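You operate a simulated robot arm through the tools that you are given. There is no shell and no other tool.

You are at the controls of a simulated robot arm. One attempt, no reset.

JOB
Switch off, lay the loom in its saddles and shut both clips.
Fine: machine one's window side head switch; it stays off.

Only the result counts: the job must be done as asked and must still hold three seconds after the hand-in. Knocking over, shifting, dropping, spilling or breaking anything else fails it.

ROBOT AND FRAMES
A 6-joint arm with a two-finger parallel gripper, fixed in place. Base frame: the origin is at the foot of the arm, x ahead of it, y to its left, z up; the work surface is at about z = 600. Readings come in mm, degrees, newtons and seconds.
With the tool pointing down near the work surface it reaches from about 120 to 600 mm from the base axis. Its first joint turns from -66.0 to 66.0 degrees. Payload 2.7 kg.
The tool frame sits at the grasp point between the pads (the TCP): z along the fingers, y along the line on which they close. The tips reach 23 mm beyond it. The gripper opens to 94 mm. The fingers are 38 mm wide and 10 mm thick; the gripper's body (54 by 96 mm) begins 39 mm behind the TCP.
Orientation is that of the tool frame in the base frame, as [roll, pitch, yaw] about the fixed x, y, z axes, in that order (R = Rz(yaw) Ry(pitch) Rx(roll)). With the fingers straight down and closing along the base's y, the tool's x points along the base's -x, its y along +y and its z along -z.

CONTROLS
- The arm moves only by the tool arm_command. Its argument "rows" is a list that holds one entry, the list of rows, each a list of 7 numbers: the gripper command, from -1 (fully open) to 1 (shut), values between in proportion, then the shift along the base's x, y, z in units of 20 mm (1.0 is 20 mm), then the turn, a rotation vector about the base's x, y, z in units of 8 degrees (1.0 is 8 degrees). In form: [[[claw, tx, ty, tz, ax, ay, az], ...]]. A call has 1 to 20 rows; each row shifts and turns the commanded pose from where the row before left it. A call with a number of a shift or a turn outside -1 to 1 is refused whole. Each row takes 0.2 s and may step no farther than 50 mm and 8.6 degrees from the row before; otherwise, or with a gripper value out of range, the whole call is refused. A pose out of reach is approached as far as the arm can. The call stops where the force on the tool passes 90 N (or 10 N more than at its start, if that is more) or the arm is blocked; 0.2 s more then pass. The fingers move at their own pace (about 45 mm/s each) and stop on an object; they squeeze with about 33 N. The grip force told is the motor's: it shows also when the fingers shut on nothing. Time passes only in rows, and 0.2 s behind the last, so rows that do not move let the fingers close. The reply holds the time, the measured pose of the TCP, the force on the tool along the base axes, the opening and the grip force, in the units named above and with some noise, with the torque about the TCP (base axes, N m) and any sound that the robot's microphone picked up.
- Cameras (640 x 400 px; columns grow to the right, rows downward): "scene" is fixed at [67.3, -434.4, 1389.6]; the picture's right is [0.82, -0.58, 0.00], its down [-0.40, -0.57, -0.72] and it looks along [0.41, 0.59, -0.70] (base axes); focal length 316 px, centre (320, 200). "wrist" rides on the gripper at [86, 16, -75] in the tool frame; the picture's right is [-0.18, 0.98, 0.00], its down [-0.58, -0.11, -0.81] and it looks along [-0.79, -0.15, 0.59] (tool axes); focal length 243 px, centre (320, 200). There is no depth. A picture from a camera that has moved, and an enlarged one, comes with that camera's place and axes in the base frame and with its lens.
- camera(camera): a new picture of that camera. It takes no simulated time.
- inspect(camera, box): a new picture of the part [left, top, right, bottom] of that camera's present view, enlarged. It takes no simulated time.
- close_job(): hands the job in; it is judged then, once.

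Places have to be worked out from the pictures, the camera data and where the tool is seen. Open the gripper and draw the arm clear of the work before you hand the job in, unless the task says otherwise.

The tools are called after "Emit:" as name(argument=value, ...) on one line, values as JSON. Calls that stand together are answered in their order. arm_command: Moves the arm, as the interface text tells. Its arguments: {"type":"object","properties":{"rows":{"type":"array","items":{"type":"array","items":{"type":"array","items":{"type":"number"}}}}},"required":["rows"]} The other tools are called the same way: camera (camera) takes a picture; inspect (camera, box) takes an enlarged picture of a part of a camera's view; close_job () hands the job in.

At the start:

```text
clock: 0.0
tcp_pos: [375.8, -0.1, 960.6]
tool_rot: [179.9, -0.1, -179.9]
contact_force: [-1.0, 0.0, 0.2]
torque: [-0.02, -0.02, -0.05]
gripper_width: 93.9
grasp_force: 0.2
```

scene: 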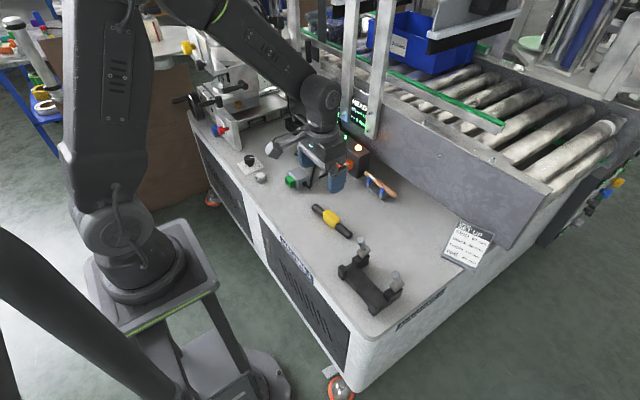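
wrist: 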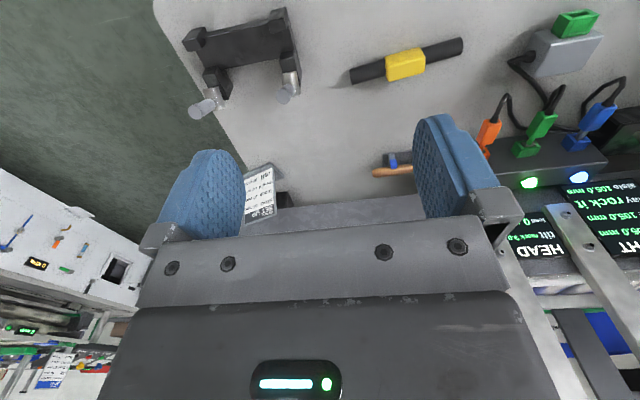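

I start by looking closely at the scene: switches, loom, saddles and the note.

Emit:
inspect(camera="scene", box=[220, 80, 420, 205])

Emit:
inspect(camera="scene", box=[280, 190, 440, 330])

Emit:
inspect(camera="scene", box=[420, 210, 520, 280])

Emit:
inspect(camera="wrist", box=[460, 0, 640, 130])

Emit:
inspect(camera="wrist", box=[480, 120, 640, 280])

Emit:
inspect(camera="wrist", box=[160, 0, 320, 130])

```text
3.20 times, centred on (320, 142) of scene
camera zoom: at [67.3, -434.4, 1389.6], right [0.82, -0.58, 0.0], down [-0.4, -0.57, -0.72], along [0.41, 0.59, -0.7], focal length 1010 px, centre (320, 384)
```

zoom: 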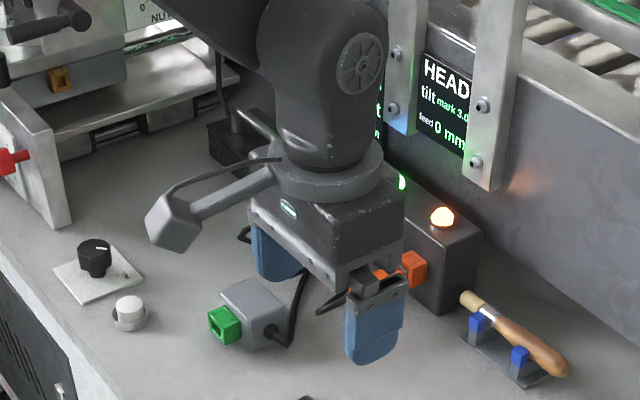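

```text
2.86 times, centred on (360, 260) of scene
camera zoom: at [67.3, -434.4, 1389.6], right [0.82, -0.58, 0.0], down [-0.4, -0.57, -0.72], along [0.41, 0.59, -0.7], focal length 902 px, centre (206, 29)
```

zoom: 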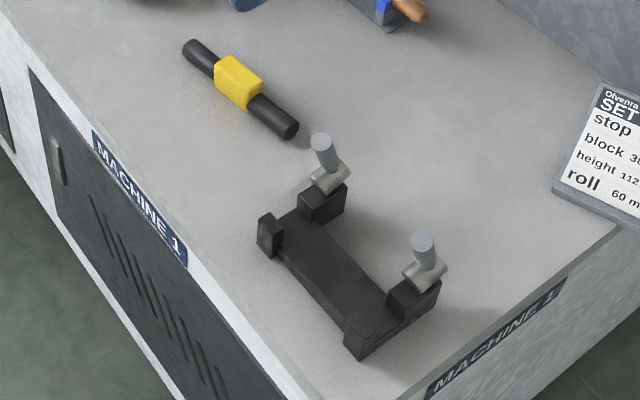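

```text
5.71 times, centred on (470, 245) of scene
camera zoom: at [67.3, -434.4, 1389.6], right [0.82, -0.58, 0.0], down [-0.4, -0.57, -0.72], along [0.41, 0.59, -0.7], focal length 1804 px, centre (-537, -57)
```

zoom: 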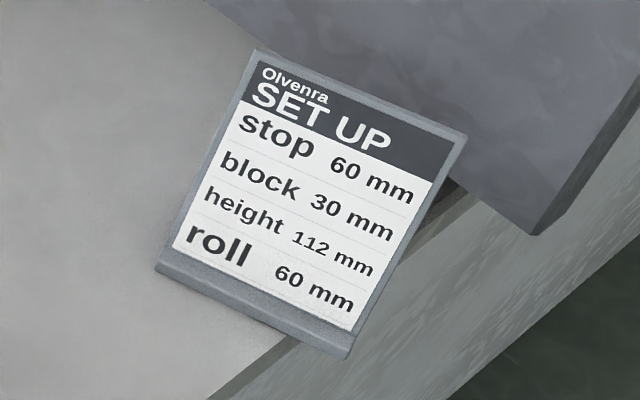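

```text
3.08 times, centred on (550, 65) of wrist
camera zoom: at [289.7, 15.1, 1035.9], right [0.18, 0.98, 0.0], down [0.58, -0.11, 0.81], along [0.79, -0.15, -0.59], focal length 746 px, centre (-388, 615)
```

zoom: 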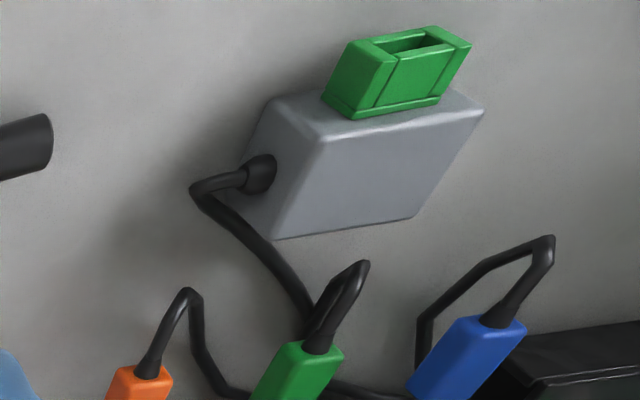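

```text
2.50 times, centred on (560, 200) of wrist
camera zoom: at [289.7, 15.1, 1035.9], right [0.18, 0.98, 0.0], down [0.58, -0.11, 0.81], along [0.79, -0.15, -0.59], focal length 606 px, centre (-280, 200)
```

zoom: 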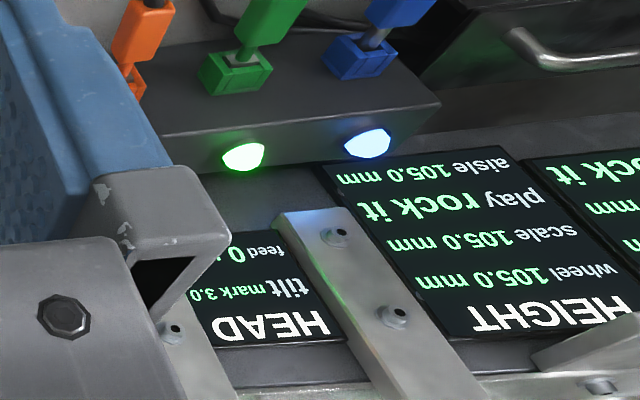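

```text
3.08 times, centred on (240, 65) of wrist
camera zoom: at [289.7, 15.1, 1035.9], right [0.18, 0.98, 0.0], down [0.58, -0.11, 0.81], along [0.79, -0.15, -0.59], focal length 746 px, centre (566, 615)
```

zoom: 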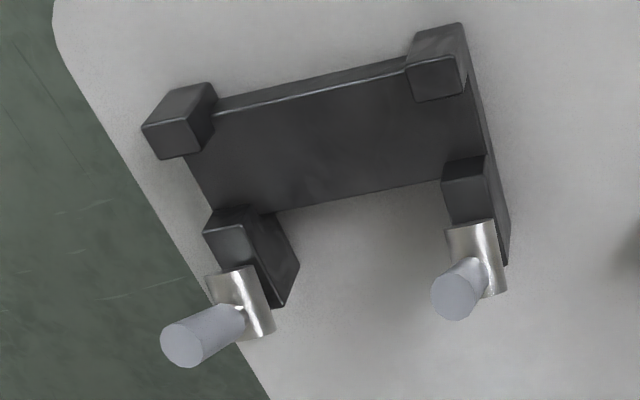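

The knob, white button and supply box are possible switches. I inspect the rest of the view at higher zoom for labels.

Emit:
inspect(camera="scene", box=[170, 40, 290, 190])

Emit:
inspect(camera="scene", box=[320, 60, 420, 200])

Emit:
inspect(camera="scene", box=[230, 140, 290, 190])

Emit:
inspect(camera="scene", box=[300, 0, 640, 200])

Emit:
inspect(camera="wrist", box=[0, 150, 160, 400])

Emit:
inspect(camera="scene", box=[0, 0, 220, 160])

```text
2.67 times, centred on (230, 115) of scene
camera zoom: at [67.3, -434.4, 1389.6], right [0.82, -0.58, 0.0], down [-0.4, -0.57, -0.72], along [0.41, 0.59, -0.7], focal length 842 px, centre (560, 427)
```

zoom: 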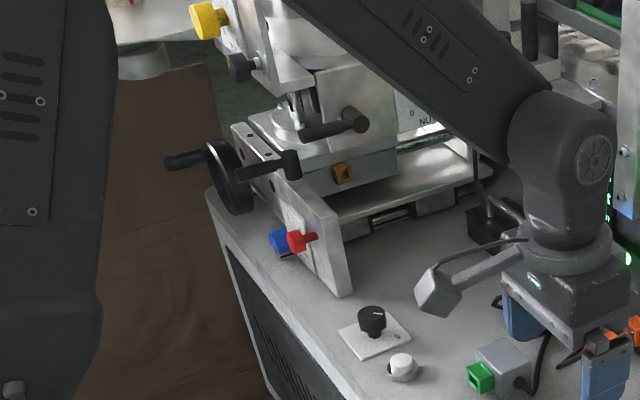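

```text
2.86 times, centred on (370, 130) of scene
camera zoom: at [67.3, -434.4, 1389.6], right [0.82, -0.58, 0.0], down [-0.4, -0.57, -0.72], along [0.41, 0.59, -0.7], focal length 902 px, centre (177, 400)
```

zoom: 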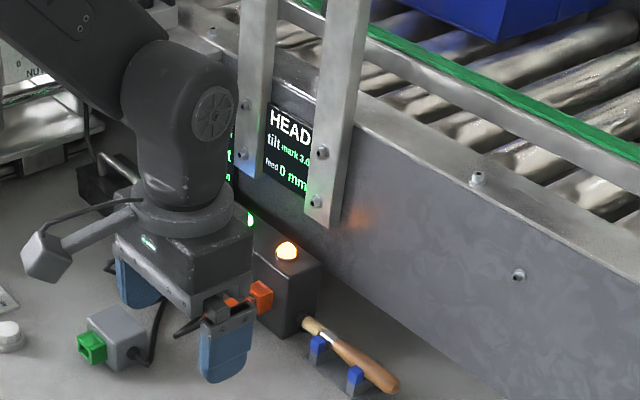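

```text
8.00 times, centred on (260, 165) of scene
camera zoom: at [67.3, -434.4, 1389.6], right [0.82, -0.58, 0.0], down [-0.4, -0.57, -0.72], along [0.41, 0.59, -0.7], focal length 2526 px, centre (800, 480)
```

zoom: 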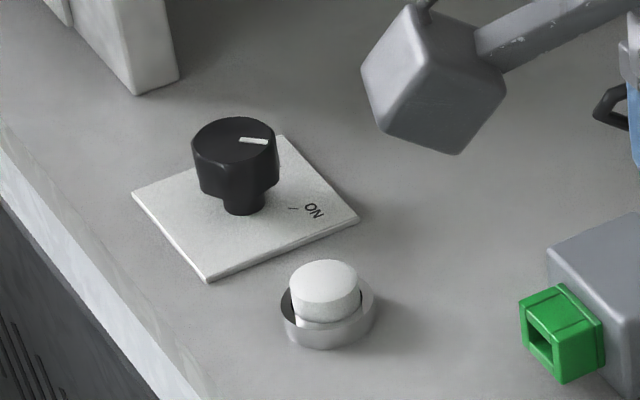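

```text
1.88 times, centred on (470, 100) of scene
camera zoom: at [67.3, -434.4, 1389.6], right [0.82, -0.58, 0.0], down [-0.4, -0.57, -0.72], along [0.41, 0.59, -0.7], focal length 594 px, centre (38, 388)
```

zoom: 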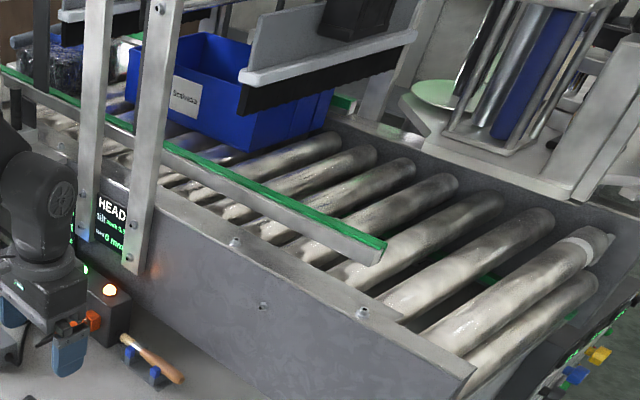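

```text
1.60 times, centred on (80, 275) of wrist
camera zoom: at [289.7, 15.1, 1035.9], right [0.18, 0.98, 0.0], down [0.58, -0.11, 0.81], along [0.79, -0.15, -0.59], focal length 388 px, centre (704, 80)
```

zoom: 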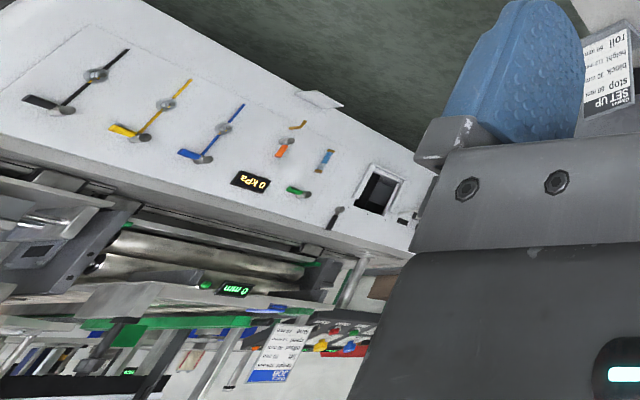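

```text
2.50 times, centred on (110, 80) of scene
camera zoom: at [67.3, -434.4, 1389.6], right [0.82, -0.58, 0.0], down [-0.4, -0.57, -0.72], along [0.41, 0.59, -0.7], focal length 789 px, centre (845, 500)
```

zoom: 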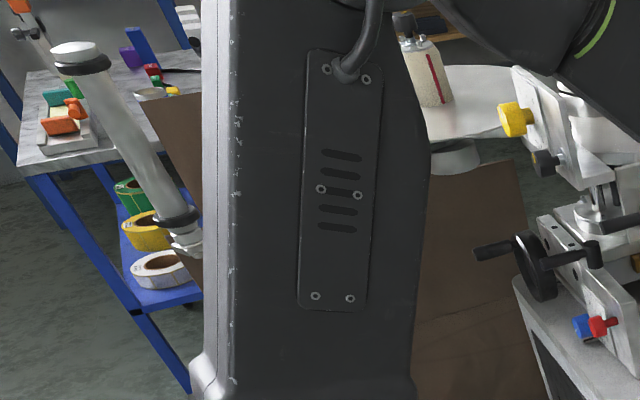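

The knob plate reads "ON" but looks far away (~(415,555)), so I need better views. I move the arm left at height and turn the wrist camera toward that end of the bench.

Emit:
arm_command(rows=[[[-1, -0.5, 1, 0.5, 0, 0, 1], [-1, -0.5, 1, 0.5, 0, 0, 1], [-1, -0.5, 1, 0.5, 0, 0, 1], [-1, -0.5, 1, 0.5, 0, 0, 1], [-1, -0.5, 1, 0, 0, 0, 1], [-1, -0.5, 1, 0, 0, 0, 1], [-1, -0.5, 1, 0, 0, 0, 0], [-1, -0.5, 1, 0, 0, 0, 0]]])

Emit:
camera(camera="wrist")

Emit:
camera(camera="scene")

```text
clock: 1.8
tcp_pos: [296.9, 156.8, 1000.6]
tool_rot: [179.9, 0.0, -132.0]
contact_force: [0.5, -0.7, 0.3]
torque: [0.0, 0.03, -0.03]
gripper_width: 93.9
grasp_force: 0.1
```

```text
taken
camera wrist: at [225.9, 102.5, 1075.8], right [-0.61, 0.79, 0.0], down [0.47, 0.36, 0.81], along [0.64, 0.49, -0.59], focal length 243 px, centre (320, 200)
```

wrist: 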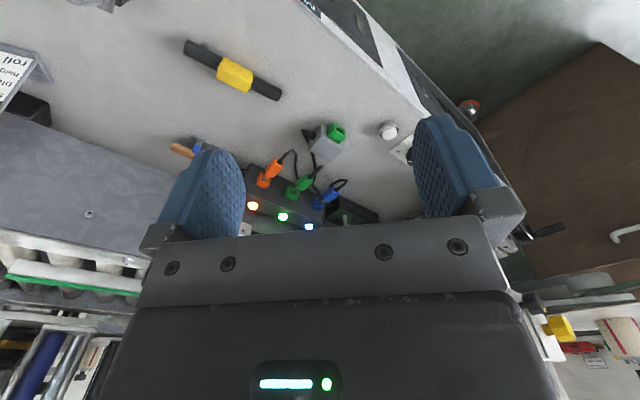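

```text
taken
```

scene: 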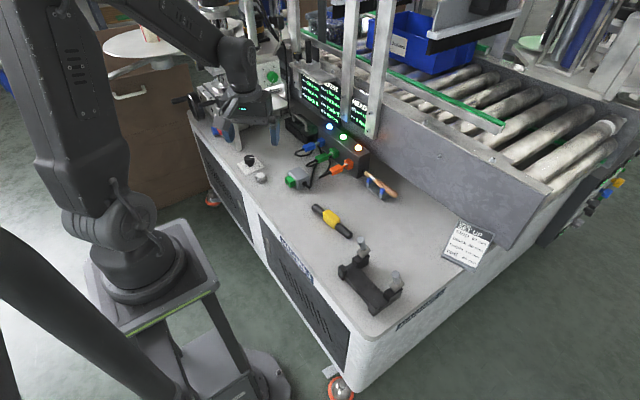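

Emit:
inspect(camera="scene", box=[260, 50, 400, 200])

Emit:
inspect(camera="scene", box=[300, 70, 370, 130])

Emit:
inspect(camera="scene", box=[180, 60, 300, 190])

Emit:
inspect(camera="wrist", box=[220, 110, 420, 240])

Emit:
inspect(camera="wrist", box=[300, 0, 520, 180])

Emit:
inspect(camera="wrist", box=[500, 200, 640, 400])

```text
2.67 times, centred on (330, 125) of scene
camera zoom: at [67.3, -434.4, 1389.6], right [0.82, -0.58, 0.0], down [-0.4, -0.57, -0.72], along [0.41, 0.59, -0.7], focal length 842 px, centre (293, 400)
```

zoom: 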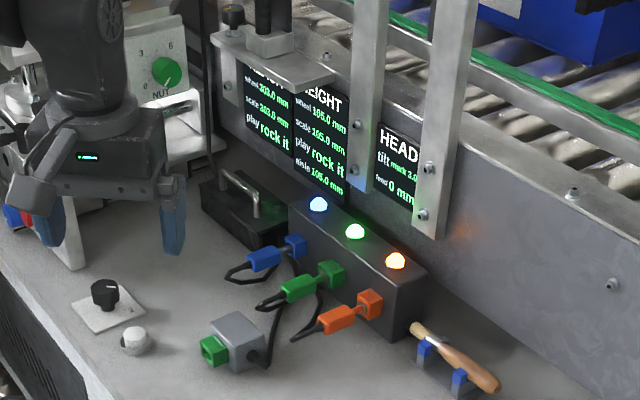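

```text
6.67 times, centred on (335, 100) of scene
camera zoom: at [67.3, -434.4, 1389.6], right [0.82, -0.58, 0.0], down [-0.4, -0.57, -0.72], along [0.41, 0.59, -0.7], focal length 2105 px, centre (220, 867)
```

zoom: 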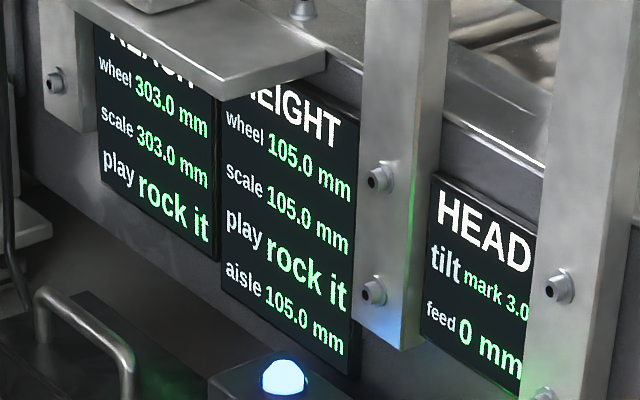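

```text
3.08 times, centred on (240, 125) of scene
camera zoom: at [67.3, -434.4, 1389.6], right [0.82, -0.58, 0.0], down [-0.4, -0.57, -0.72], along [0.41, 0.59, -0.7], focal length 972 px, centre (566, 431)
```

zoom: 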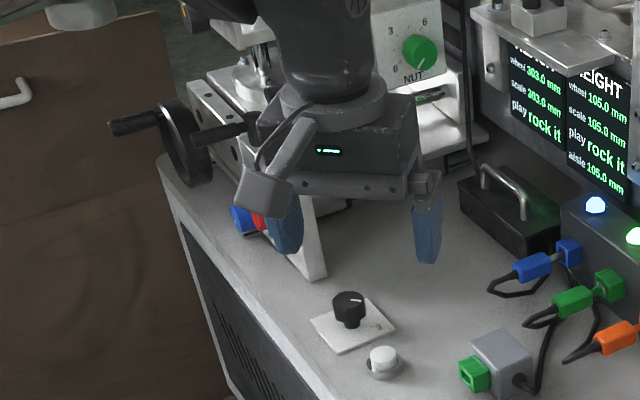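

```text
3.08 times, centred on (320, 175) of wrist
camera zoom: at [225.9, 102.5, 1075.8], right [-0.61, 0.79, 0.0], down [0.47, 0.36, 0.81], along [0.64, 0.49, -0.59], focal length 746 px, centre (320, 277)
```

zoom: 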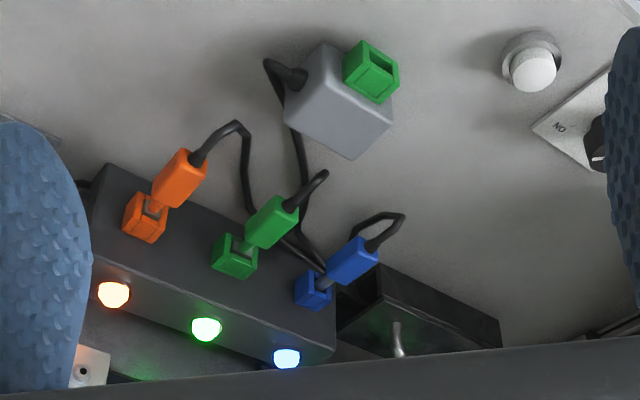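

```text
2.22 times, centred on (410, 90) of wrist
camera zoom: at [225.9, 102.5, 1075.8], right [-0.61, 0.79, 0.0], down [0.47, 0.36, 0.81], along [0.64, 0.49, -0.59], focal length 539 px, centre (120, 444)
```

zoom: 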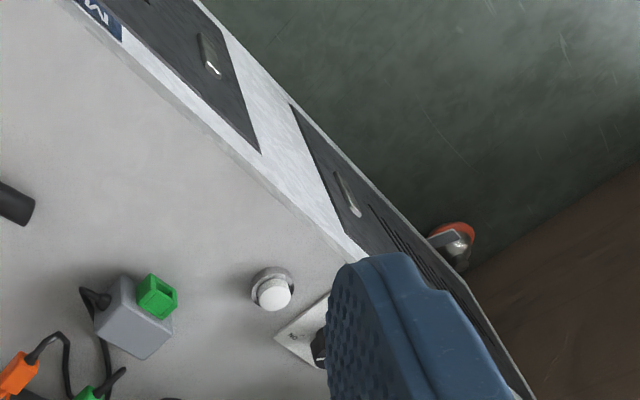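

```text
2.00 times, centred on (570, 300) of wrist
camera zoom: at [225.9, 102.5, 1075.8], right [-0.61, 0.79, 0.0], down [0.47, 0.36, 0.81], along [0.64, 0.49, -0.59], focal length 485 px, centre (-180, 0)
```

zoom: 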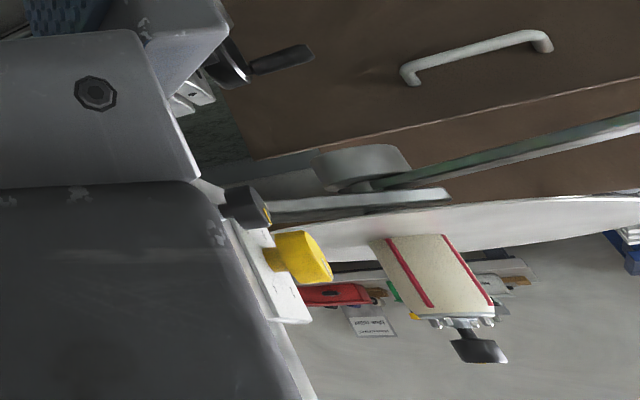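

The knob plate and button sit at the far left end. I move closer, still high, to read the plate fully and see what they are.

Emit:
arm_command(rows=[[[-1, 0.1, 0.95, -0.4, 0, 0, 1], [-1, 0.1, 0.95, -0.4, 0, 0, 1], [-1, 0.1, 0.95, -0.4, 0, 0, 0], [-1, 0.1, 0.95, -0.4, 0, 0, 0], [-1, 0.1, 0.95, -0.4, 0, 0, 0], [-1, 0.1, 0.95, -0.4, 0, 0, 0], [-1, 0.1, 0.95, -0.4, 0, 0, 0], [-1, 0.1, 0.95, -0.4, 0, 0, 0], [-1, 0.1, 0.95, -0.4, 0, 0, 0], [-1, 0.1, 0.95, -0.4, 0, 0, 0]]])

Emit:
camera(camera="wrist")

Emit:
camera(camera="scene")

```text
clock: 4.0
tcp_pos: [319.9, 349.8, 922.2]
tool_rot: [179.9, 0.0, -116.0]
contact_force: [0.1, -0.6, 0.5]
torque: [0.0, 0.0, 0.03]
gripper_width: 94.2
grasp_force: 0.1
```

```text
taken
camera wrist: at [266.0, 278.8, 997.5], right [-0.8, 0.6, 0.0], down [0.35, 0.47, 0.81], along [0.48, 0.65, -0.59], focal length 243 px, centre (320, 200)
```

wrist: 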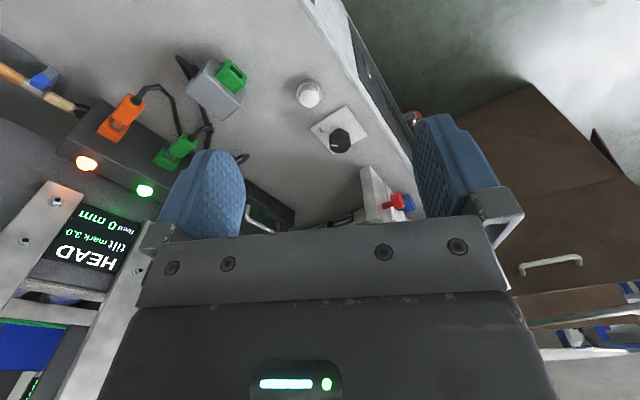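

```text
taken
```

scene: 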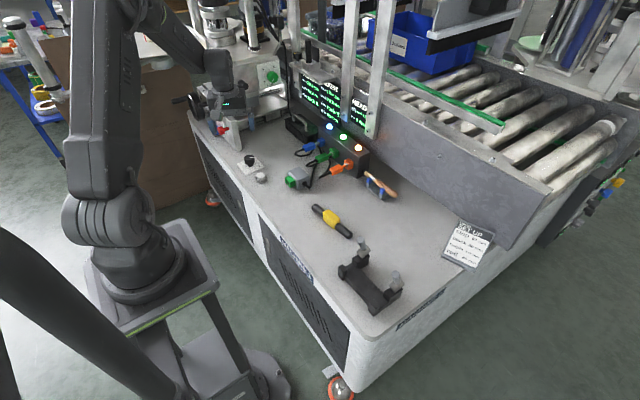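

Emit:
inspect(camera="wrist", box=[270, 60, 390, 170])

Emit:
inspect(camera="wrist", box=[0, 30, 260, 220])

Emit:
inspect(camera="wrist", box=[240, 150, 440, 250])

Emit:
inspect(camera="scene", box=[180, 0, 320, 120])

Emit:
inspect(camera="scene", box=[540, 150, 640, 260])

```text
3.64 times, centred on (330, 115) of wrist
camera zoom: at [266.0, 278.8, 997.5], right [-0.8, 0.6, 0.0], down [0.35, 0.47, 0.81], along [0.48, 0.65, -0.59], focal length 882 px, centre (284, 509)
```

zoom: 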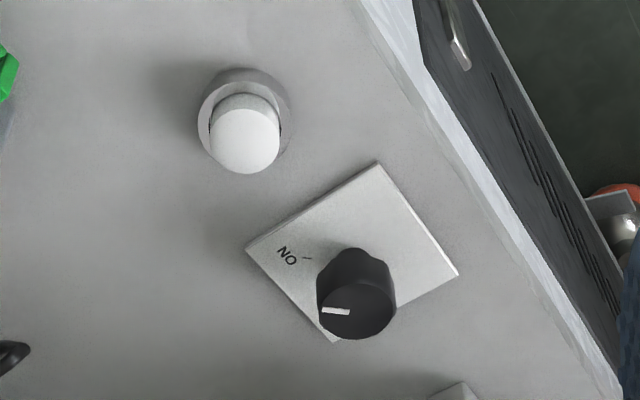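

```text
2.11 times, centred on (130, 125) of wrist
camera zoom: at [266.0, 278.8, 997.5], right [-0.8, 0.6, 0.0], down [0.35, 0.47, 0.81], along [0.48, 0.65, -0.59], focal length 511 px, centre (720, 358)
```

zoom: 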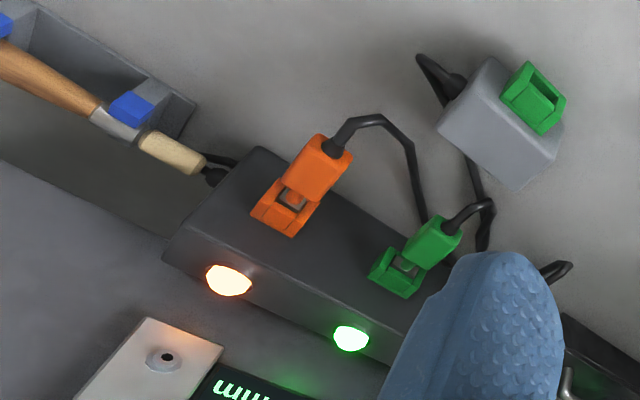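

```text
3.20 times, centred on (340, 200) of wrist
camera zoom: at [266.0, 278.8, 997.5], right [-0.8, 0.6, 0.0], down [0.35, 0.47, 0.81], along [0.48, 0.65, -0.59], focal length 776 px, centre (256, 200)
```

zoom: 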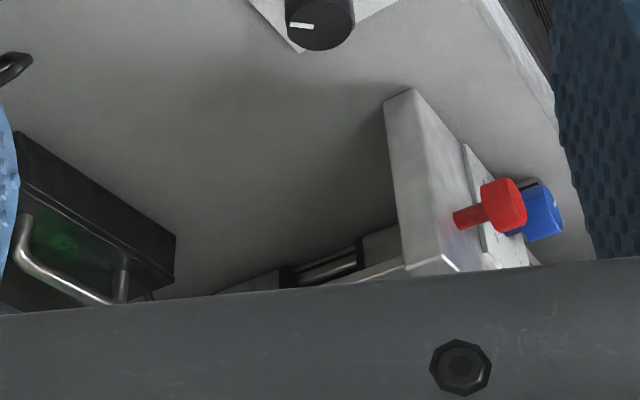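

```text
3.33 times, centred on (250, 60) of scene
camera zoom: at [67.3, -434.4, 1389.6], right [0.82, -0.58, 0.0], down [-0.4, -0.57, -0.72], along [0.41, 0.59, -0.7], focal length 1053 px, centre (553, 667)
```

zoom: 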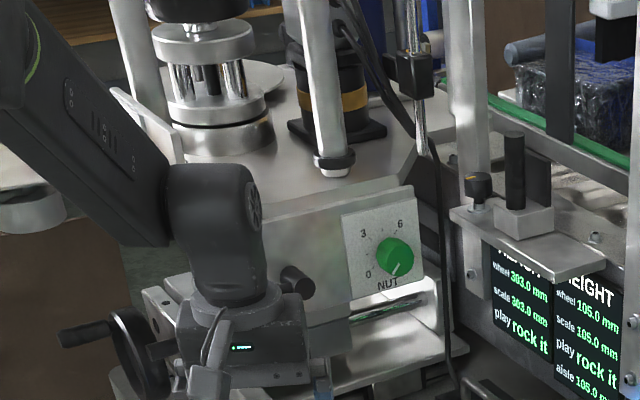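

```text
3.64 times, centred on (590, 205) of scene
camera zoom: at [67.3, -434.4, 1389.6], right [0.82, -0.58, 0.0], down [-0.4, -0.57, -0.72], along [0.41, 0.59, -0.7], focal length 1148 px, centre (-662, 182)
```

zoom: 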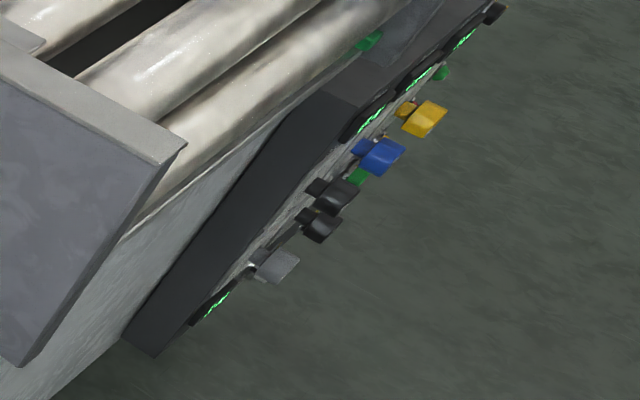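

The pointer seems to be near the ON tick, and part of the plate is hidden by the knob. I move nearer and look more from the x- side to see the rest of the plate.

Emit:
arm_command(rows=[[[-1, -0.4, 1, -0.4, 0, 0, -1], [-1, -0.4, 1, -0.4, 0, 0, -1], [-1, -0.4, 1, -0.4, 0, 0, -1], [-1, -0.4, 1, -0.4, 0, 0, -1], [-1, -0.2, 1, -0.4, 0, 0, -1], [-1, 0, 1, -0.4, 0, 0, 0], [-1, 0, 0.6, -0.4, 0, 0, 0]]])

Emit:
camera(camera="wrist")

Emit:
inspect(camera="wrist", box=[240, 40, 440, 180])

```text
clock: 5.6
tcp_pos: [290.2, 476.8, 865.7]
tool_rot: [179.8, -0.1, -156.0]
contact_force: [-0.1, -0.4, -0.3]
torque: [0.0, -0.02, 0.03]
gripper_width: 94.0
grasp_force: 0.2
out of reach, approached as far as the arm can: row 6, 7
```

```text
taken
camera wrist: at [204.2, 456.3, 940.3], right [-0.23, 0.97, 0.0], down [0.58, 0.13, 0.8], along [0.78, 0.19, -0.59], focal length 243 px, centre (320, 200)
```

wrist: 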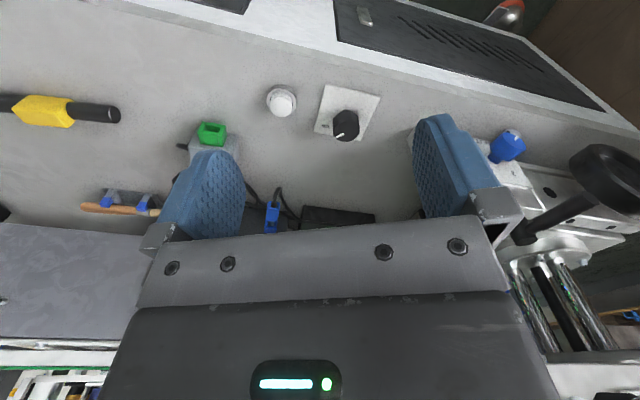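

```text
2.86 times, centred on (340, 110) of wrist
camera zoom: at [204.2, 456.3, 940.3], right [-0.23, 0.97, 0.0], down [0.58, 0.13, 0.8], along [0.78, 0.19, -0.59], focal length 693 px, centre (263, 457)
```

zoom: 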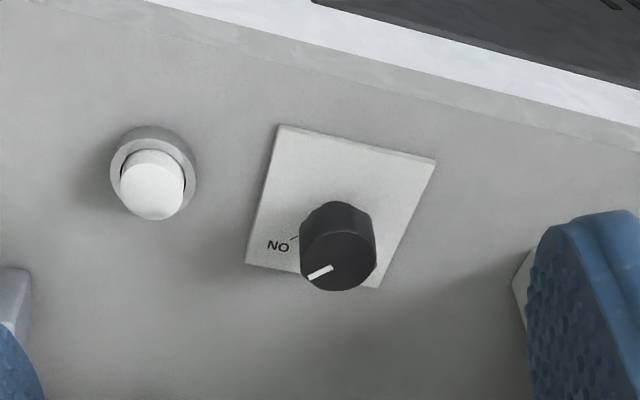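

The knob's pointer appears to be at ON; nothing else is labelled there. Before deciding, I pull back and tilt the camera up to look around for windows and other labelled switches.

Emit:
arm_command(rows=[[[-1, -0.2, -1, 0.3, 0, 0, -1], [-1, -0.2, -1, 0.3, 0, 0, -1], [-1, -0.2, -1, 0.3, 0, 0, -1], [-1, -0.2, -1, 0.3, 0, 0, 0], [-1, 0, -1, 0.3, 0, 0, 0], [-1, 0, -1, 0.3, 0, 0, 0], [-1, 0, -1, 0.3, 0, 0, 0], [-1, 0, -1, 0.3, 0, 0, 0], [-1, 0, -1, 0.3, 0, -1, 0], [-1, 0, -1, 0.3, 0, -1, 0], [-1, 0, -1, 0.3, 0, -1, 0], [-1, 0, -1, 0.3, 0, -1, 0], [-1, 0, -1, 0.3, 0, -1, 0], [-1, 0, -1, 0.3, 0, -1, 0], [-1, 0, -1, 0.3, 0, -1, 0]]])

Emit:
camera(camera="wrist")

Emit:
camera(camera="scene")

```text
clock: 8.8
tcp_pos: [310.0, 222.0, 955.2]
tool_rot: [179.8, 56.1, 179.9]
contact_force: [0.1, 0.1, -1.0]
torque: [0.02, 0.03, -0.06]
gripper_width: 93.9
grasp_force: 0.1
out of reach, approached as far as the arm can: row 13, 14, 15
```

```text
taken
camera wrist: at [199.5, 236.9, 925.7], right [0.1, 0.98, 0.15], down [-0.34, -0.11, 0.93], along [0.93, -0.15, 0.33], focal length 243 px, centre (320, 200)
```

wrist: 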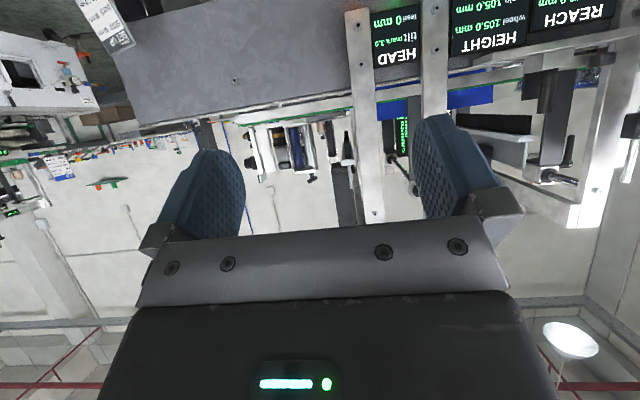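

```text
taken
```

scene: 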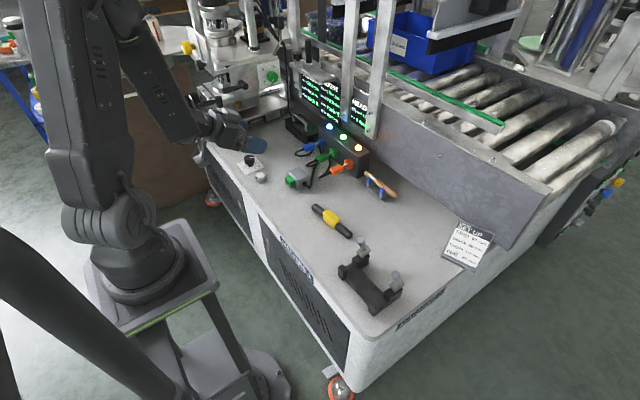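

Emit:
inspect(camera="wrist", box=[0, 40, 200, 240])

Emit:
inspect(camera="wrist", box=[220, 60, 440, 230])

Emit:
inspect(camera="wrist", box=[430, 0, 640, 240])

Emit:
inspect(camera="wrist", box=[30, 140, 130, 200])

```text
2.00 times, centred on (100, 140) of wrist
camera zoom: at [199.5, 236.9, 925.7], right [0.1, 0.98, 0.15], down [-0.34, -0.11, 0.93], along [0.93, -0.15, 0.33], focal length 485 px, centre (760, 320)
```

zoom: 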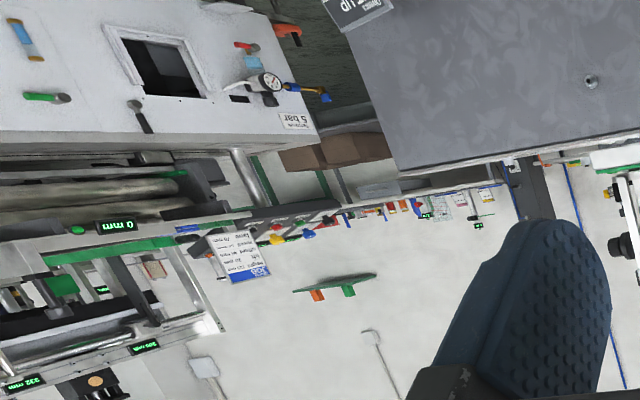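

```text
2.35 times, centred on (330, 145) of wrist
camera zoom: at [199.5, 236.9, 925.7], right [0.1, 0.98, 0.15], down [-0.34, -0.11, 0.93], along [0.93, -0.15, 0.33], focal length 571 px, centre (296, 329)
```

zoom: 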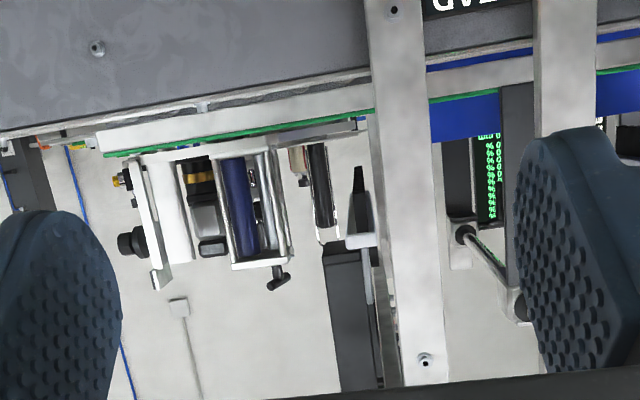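

```text
1.67 times, centred on (535, 120) of wrist
camera zoom: at [199.5, 236.9, 925.7], right [0.1, 0.98, 0.15], down [-0.34, -0.11, 0.93], along [0.93, -0.15, 0.33], focal length 404 px, centre (-38, 333)
```

zoom: 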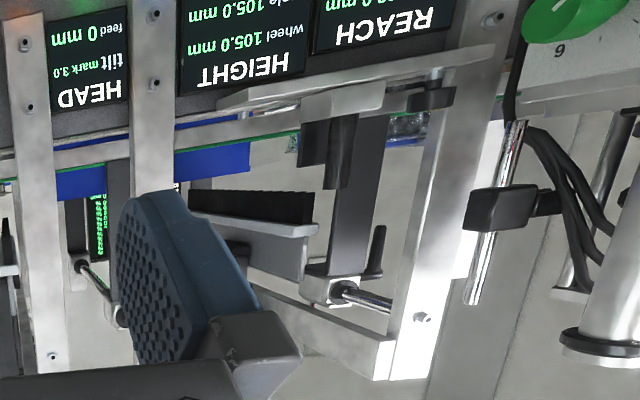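

```text
6.40 times, centred on (80, 170) of wrist
camera zoom: at [199.5, 236.9, 925.7], right [0.1, 0.98, 0.15], down [-0.34, -0.11, 0.93], along [0.93, -0.15, 0.33], focal length 1553 px, centre (1856, 392)
```

zoom: 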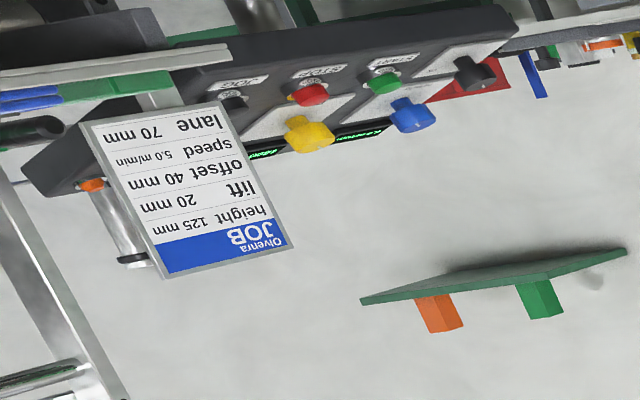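

The +x wall has no window. I pan the tilted camera left, then I will pan right.

Emit:
arm_command(rows=[[[-1, -0.5, 0, 0, 0, 0, 1], [-1, -0.5, 0, 0, 0, 0, 1], [-1, -0.5, 0, 0, 0, 0, 1], [-1, -0.5, 0, 0, 0, 0, 1], [-1, -0.5, 0, 0, 0, 0, 1], [-1, -0.5, 0, 0, 0, 0, 1], [-1, -0.5, 0, 0, 0, 0, 1], [-1, -0.5, 0, 0, 0, 0, 1], [-1, 0, 0, 0, 0, 0, 1], [-1, 0, 0, 0, 0, 0, 1], [-1, 0, 0, 0, 0, 0, 1]]])

Emit:
camera(camera="wrist")

```text
clock: 11.2
tcp_pos: [154.4, 360.2, 986.2]
tool_rot: [179.8, 56.0, -127.2]
contact_force: [0.3, -1.1, 0.4]
torque: [0.02, 0.0, -0.02]
gripper_width: 93.8
grasp_force: 0.0
out of reach, approached as far as the arm can: row 1, 2, 3, 4, 5, 6, 7, 8, 9, 10, 11
```

```text
taken
camera wrist: at [75.3, 280.2, 956.9], right [-0.72, 0.67, 0.15], down [-0.12, -0.34, 0.93], along [0.68, 0.66, 0.33], focal length 243 px, centre (320, 200)
```

wrist: 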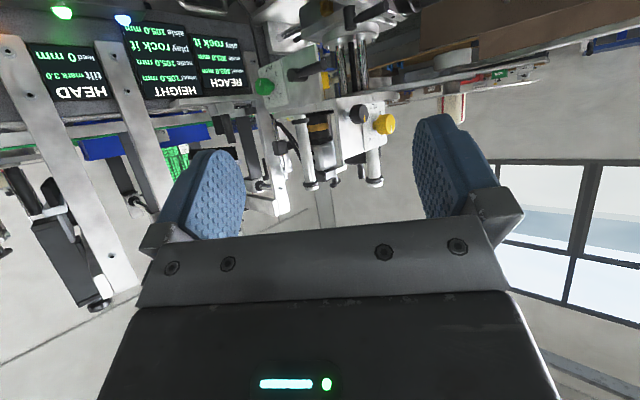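

The window is in the +y wall, so the "window side" is the bench's far left end. I zoom in on that machine for other switches.

Emit:
inspect(camera="wrist", box=[230, 0, 430, 200])

Emit:
inspect(camera="wrist", box=[0, 0, 230, 230])

Emit:
inspect(camera="wrist", box=[420, 0, 640, 160])

Emit:
inspect(camera="scene", box=[170, 0, 310, 160])

```text
2.00 times, centred on (330, 100) of wrist
camera zoom: at [75.3, 280.2, 956.9], right [-0.72, 0.67, 0.15], down [-0.12, -0.34, 0.93], along [0.68, 0.66, 0.33], focal length 485 px, centre (300, 400)
```

zoom: 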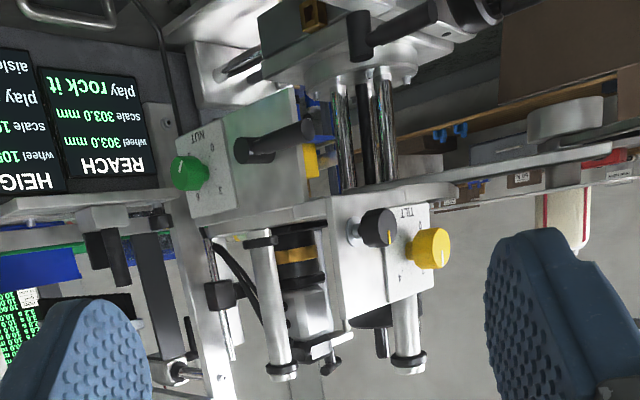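

```text
1.74 times, centred on (115, 115) of wrist
camera zoom: at [75.3, 280.2, 956.9], right [-0.72, 0.67, 0.15], down [-0.12, -0.34, 0.93], along [0.68, 0.66, 0.33], focal length 422 px, centre (676, 348)
```

zoom: 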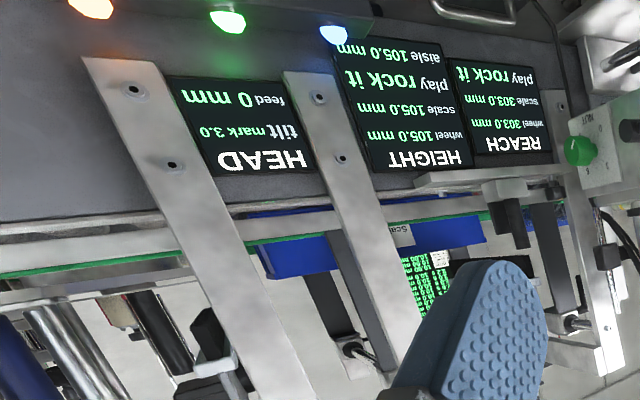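

```text
2.50 times, centred on (530, 80) of wrist
camera zoom: at [75.3, 280.2, 956.9], right [-0.72, 0.67, 0.15], down [-0.12, -0.34, 0.93], along [0.68, 0.66, 0.33], focal length 606 px, centre (-205, 500)
```

zoom: 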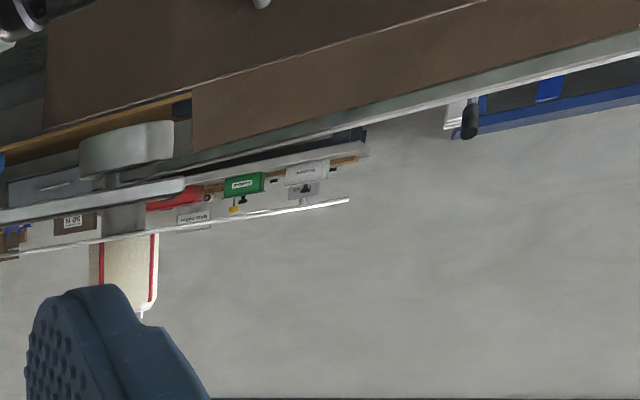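

```text
2.50 times, centred on (240, 80) of scene
camera zoom: at [67.3, -434.4, 1389.6], right [0.82, -0.58, 0.0], down [-0.4, -0.57, -0.72], along [0.41, 0.59, -0.7], focal length 789 px, centre (520, 500)
```

zoom: 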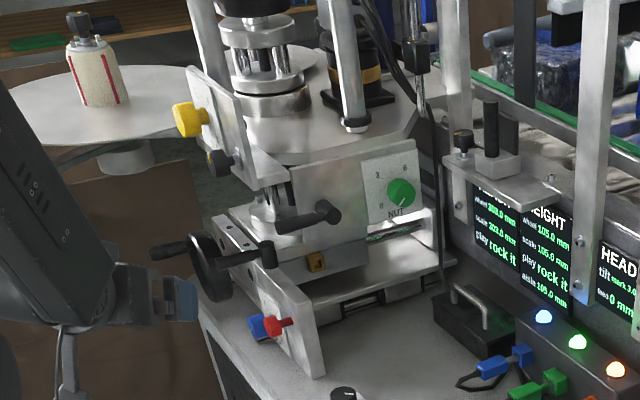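

"Machine one's" window-side head: the ON knob on the bench at that end fits; the OFF mark is likely hidden behind the knob. I un-tilt the wrist and then view the knob from the aisle (-y) side.

Emit:
arm_command(rows=[[[-1, 1, 0, 0, -0.8, 0.6, 0], [-1, 1, 0, 0, -0.8, 0.6, 0], [-1, 1, 0, 0, -0.8, 0.6, 0], [-1, 1, 0, 0, -0.8, 0.6, 0], [-1, 1, 0, 0, -0.8, 0.6, 0], [-1, 1, 0, 0, -0.8, 0.6, 0], [-1, 1, 0, 0, -0.8, 0.6, 0]]])

```text
clock: 12.8
tcp_pos: [287.0, 326.2, 944.9]
tool_rot: [174.3, 11.7, -127.1]
contact_force: [0.3, 0.4, 0.8]
torque: [0.0, -0.02, -0.02]
gripper_width: 93.9
grasp_force: 0.1
out of reach, approached as far as the arm can: row 3, 4, 5, 6, 7
```

Emit:
arm_command(rows=[[[-1, 0.5, 0, 0, 0, 0, 0], [-1, 0.5, 0, 0, 0, 0, 0], [-1, 0, 0, 0, 0, 0, 0]]])

```text
clock: 13.6
tcp_pos: [306.7, 326.0, 946.6]
tool_rot: [174.1, 12.0, -127.2]
contact_force: [1.4, -0.4, 0.5]
torque: [0.02, 0.04, 0.0]
gripper_width: 94.0
grasp_force: 0.1
```

Commands start from the actual pose, good. I straighten the tool, then yaw and move so that the camera looks along +y at the knob.

Emit:
arm_command(rows=[[[-1, 0.7, 0.4, -0.4, -0.82, 0.155, 0], [-1, 0.7, 0.4, -0.4, -0.82, 0.155, 0], [-1, 0.7, 0.4, -0.4, 0, 0, 1], [-1, 0.7, 0.4, -0.4, 0, 0, 1], [-1, 0.7, 0.4, -0.4, 0, 0, 1], [-1, 0.7, 0.4, -0.4, 0, 0, 1], [-1, 0.7, 0.4, -0.4, 0, 0, 1], [-1, 0.7, 0.4, -0.4, 0, 0, 1], [-1, 0.5, 0.4, -0.4, 0, 0, 0.6]]])

Emit:
camera(camera="wrist")

Emit:
inspect(camera="wrist", box=[220, 20, 420, 180])

```text
clock: 15.6
tcp_pos: [387.2, 365.3, 847.7]
tool_rot: [173.4, 10.7, -74.1]
contact_force: [-0.6, 0.8, -0.3]
torque: [-0.02, -0.02, 0.04]
gripper_width: 94.1
grasp_force: 0.1
out of reach, approached as far as the arm can: row 1, 2, 7, 8, 9
```

```text
taken
camera wrist: at [406.3, 267.1, 906.4], right [-0.98, -0.11, 0.15], down [0.08, 0.46, 0.88], along [-0.17, 0.88, -0.45], focal length 243 px, centre (320, 200)
```

wrist: 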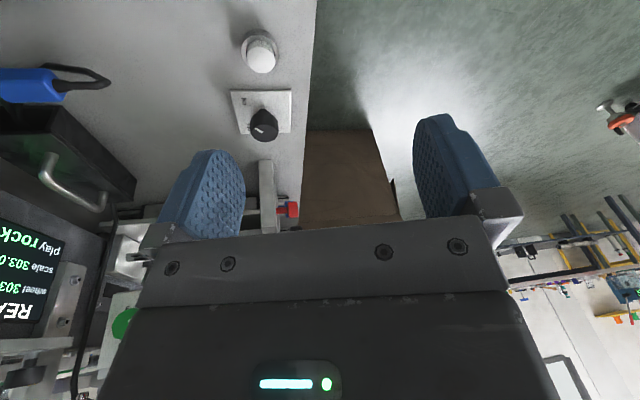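

```text
2.50 times, centred on (320, 100) of wrist
camera zoom: at [406.3, 267.1, 906.4], right [-0.98, -0.11, 0.15], down [0.08, 0.46, 0.88], along [-0.17, 0.88, -0.45], focal length 606 px, centre (320, 450)
```

zoom: 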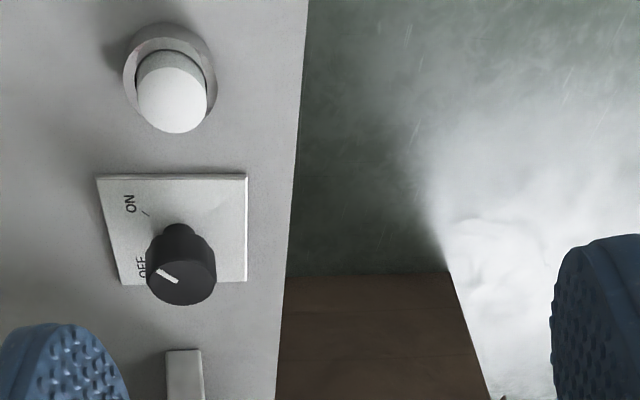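

OFF is confirmed at the (+x,+y) corner: the knob must turn +90° (counter-clockwise from above). Knob axis ≈ (415,552), diameter ≈ 41 mm, top z ≈ 638. I first try to straighten the wrist, checking the reach behaviour.

Emit:
arm_command(rows=[[[-1, 0, 0, 0.5, -0.53, -0.58, 0], [-1, 0, 0, 0.5, -0.53, -0.58, 0], [-1, 0, 0, 0, 0, 0, 0]]])

```text
clock: 16.4
tcp_pos: [387.5, 365.3, 846.1]
tool_rot: [173.4, 10.6, -74.4]
contact_force: [0.1, 0.3, 0.2]
torque: [-0.03, 0.0, 0.01]
gripper_width: 93.6
grasp_force: 0.0
out of reach, approached as far as the arm can: row 1, 2
```

Emit:
arm_command(rows=[[[-1, 0, 0, 0, 0, 0, -1], [-1, 0, 0, 0, 0, 0, -1], [-1, 0, 0, 0, 0, 0, -1], [-1, -0.3, -0.3, 0.3, -0.8, 0, 0], [-1, 0, 0, 0, 0, 0, 0]]])

```text
clock: 17.6
tcp_pos: [378.4, 359.9, 843.9]
tool_rot: [173.3, 8.3, -98.5]
contact_force: [-0.3, 0.1, 0.0]
torque: [0.01, 0.0, -0.03]
gripper_width: 94.0
grasp_force: 0.0
out of reach, approached as far as the arm can: row 4
```

The arm seems to be in a different posture from before (blocked where it used to move freely). I look at it from the scene camera.

Emit:
camera(camera="scene")

Emit:
inspect(camera="scene", box=[30, 0, 320, 190])

```text
taken
```

scene: 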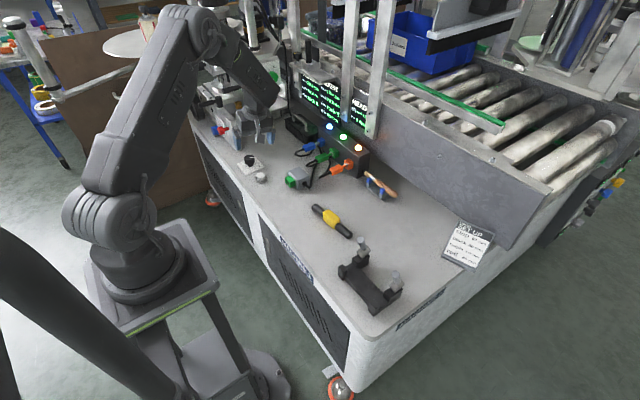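

```text
2.11 times, centred on (175, 95) of scene
camera zoom: at [67.3, -434.4, 1389.6], right [0.82, -0.58, 0.0], down [-0.4, -0.57, -0.72], along [0.41, 0.59, -0.7], focal length 665 px, centre (625, 421)
```

zoom: 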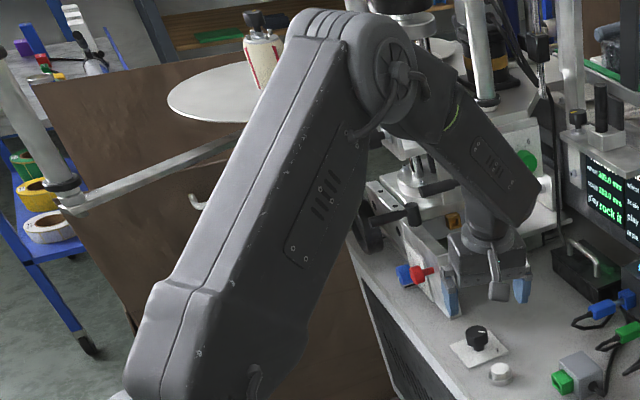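

The forearm wrist has evidently been wound around by my looking-around sweep (tool passed around the forearm axis). I retrace that path backward to unwind it, starting with lifting and tilting.

Emit:
arm_command(rows=[[[-1, -0.6, -0.28, 0.85, 0, 0, -1], [-1, -0.6, -0.28, 0.85, 0, 0, -1], [-1, -0.6, -0.28, 0.85, 0, 0, -1], [-1, -0.6, -0.28, 0.85, 0, 0, -0.5], [-1, -0.6, -0.28, 0.85, 0, 0, 0], [-1, -0.6, -0.28, 0.85, 0, 0, 0], [-1, -0.95, 0.2, 0.2, 0.64, -0.48, 0], [-1, -0.95, 0.2, 0.2, 0.64, -0.48, 0], [-1, -0.95, 0.2, 0.2, 0.64, -0.48, 0], [-1, -0.95, 0.2, 0.2, 0.64, -0.48, 0], [-1, -0.95, 0.2, 0.2, 0.64, -0.48, 0], [-1, -0.95, 0.2, 0.2, 0.64, -0.48, 0]]])

```text
clock: 20.2
tcp_pos: [236.8, 357.7, 972.3]
tool_rot: [171.8, 38.0, -126.2]
contact_force: [0.0, -0.3, 0.2]
torque: [-0.02, -0.02, 0.0]
gripper_width: 93.9
grasp_force: 0.2
out of reach, approached as far as the arm can: row 6, 9, 10, 11, 12
```

Emit:
arm_command(rows=[[[-1, 0, -0.5, 0, 0, 0, -1], [-1, 0, -0.5, 0, 0, 0, -1], [-1, 0.2, -0.5, 0, 0, 0, -1], [-1, 0.5, -0.5, 0, 0, 0, -1], [-1, 0.5, -0.5, 0, 0, -0.5, -1], [-1, 0.5, -0.5, 0, 0, -0.5, -1], [-1, 0.5, -0.5, 0, 0, -0.5, -1], [-1, 0.5, -0.5, 0, 0, -0.5, -1]]])

Emit:
camera(camera="scene")

```text
refused: row 5 steps farther than a row can; nothing moved
```

```text
taken
```

scene: 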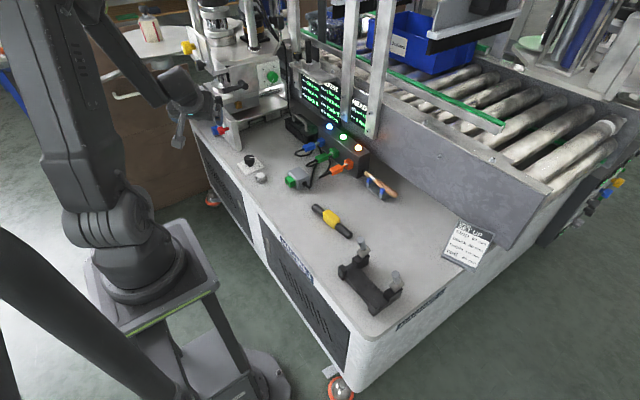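

Emit:
arm_command(rows=[[[-1, 0, -0.5, 0, 0, 0, -1], [-1, 0, -0.5, 0, 0, 0, -1], [-1, 0.2, -0.5, 0, 0, 0, -1], [-1, 0.5, -0.5, 0, 0, 0, -1], [-1, 0.5, -0.5, 0, 0, -0.5, -0.9], [-1, 0.5, -0.5, 0, 0, -0.5, -0.9], [-1, 0.5, -0.5, 0, 0, -0.5, -0.9], [-1, 0.5, -0.5, 0, 0, -0.5, -0.9]]])

Emit:
camera(camera="scene")

```text
clock: 22.0
tcp_pos: [302.5, 273.8, 962.2]
tool_rot: [-169.9, 53.7, -154.9]
contact_force: [0.7, 0.7, 0.6]
torque: [-0.01, 0.04, 0.01]
gripper_width: 93.9
grasp_force: 0.0
out of reach, approached as far as the arm can: row 1, 2, 3, 4
```

```text
taken
```

scene: 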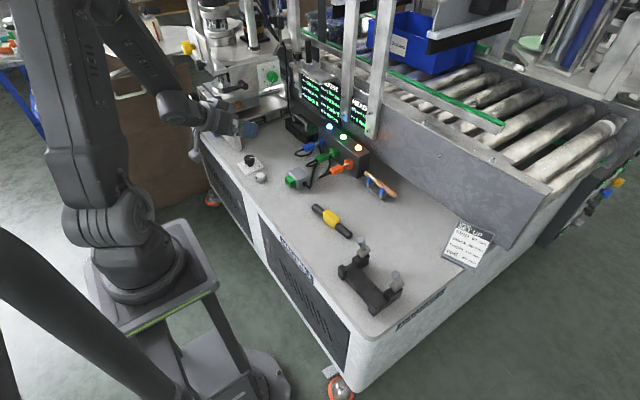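

Emit:
arm_command(rows=[[[-1, 0.2, -0.6, 0, -0.1, 0.9, -0.3], [-1, 0.2, -0.6, 0, -0.1, 0.9, -0.3], [-1, 0.2, -0.6, 0, -0.2, 0.95, 0], [-1, 0.2, -0.6, 0, -0.2, 0.95, 0], [-1, 0.2, -0.6, 0, -0.2, 0.95, 0], [-1, 0.2, -0.6, 0, -0.2, 0.95, 0], [-1, 0, -0.6, 0, -0.1, 0.5, 0], [-1, 0, 0, 0, 0, 0, 0]]])

Emit:
camera(camera="scene")

```text
clock: 23.8
tcp_pos: [307.5, 191.9, 926.2]
tool_rot: [-172.9, 7.5, -164.3]
contact_force: [0.6, 0.2, 0.6]
torque: [0.01, -0.01, 0.0]
gripper_width: 94.0
grasp_force: 0.0
out of reach, approached as far as the arm can: row 5, 6, 7
```

```text
taken
```

scene: 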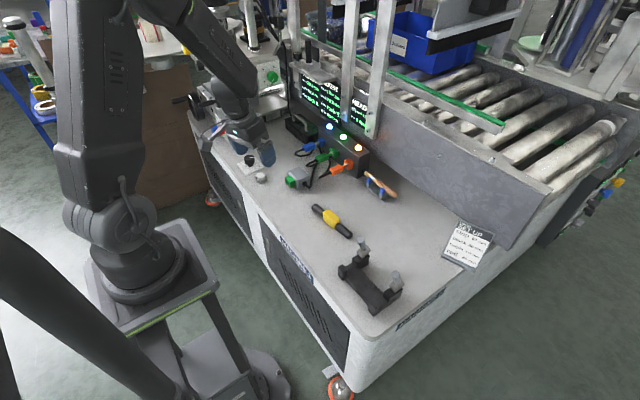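

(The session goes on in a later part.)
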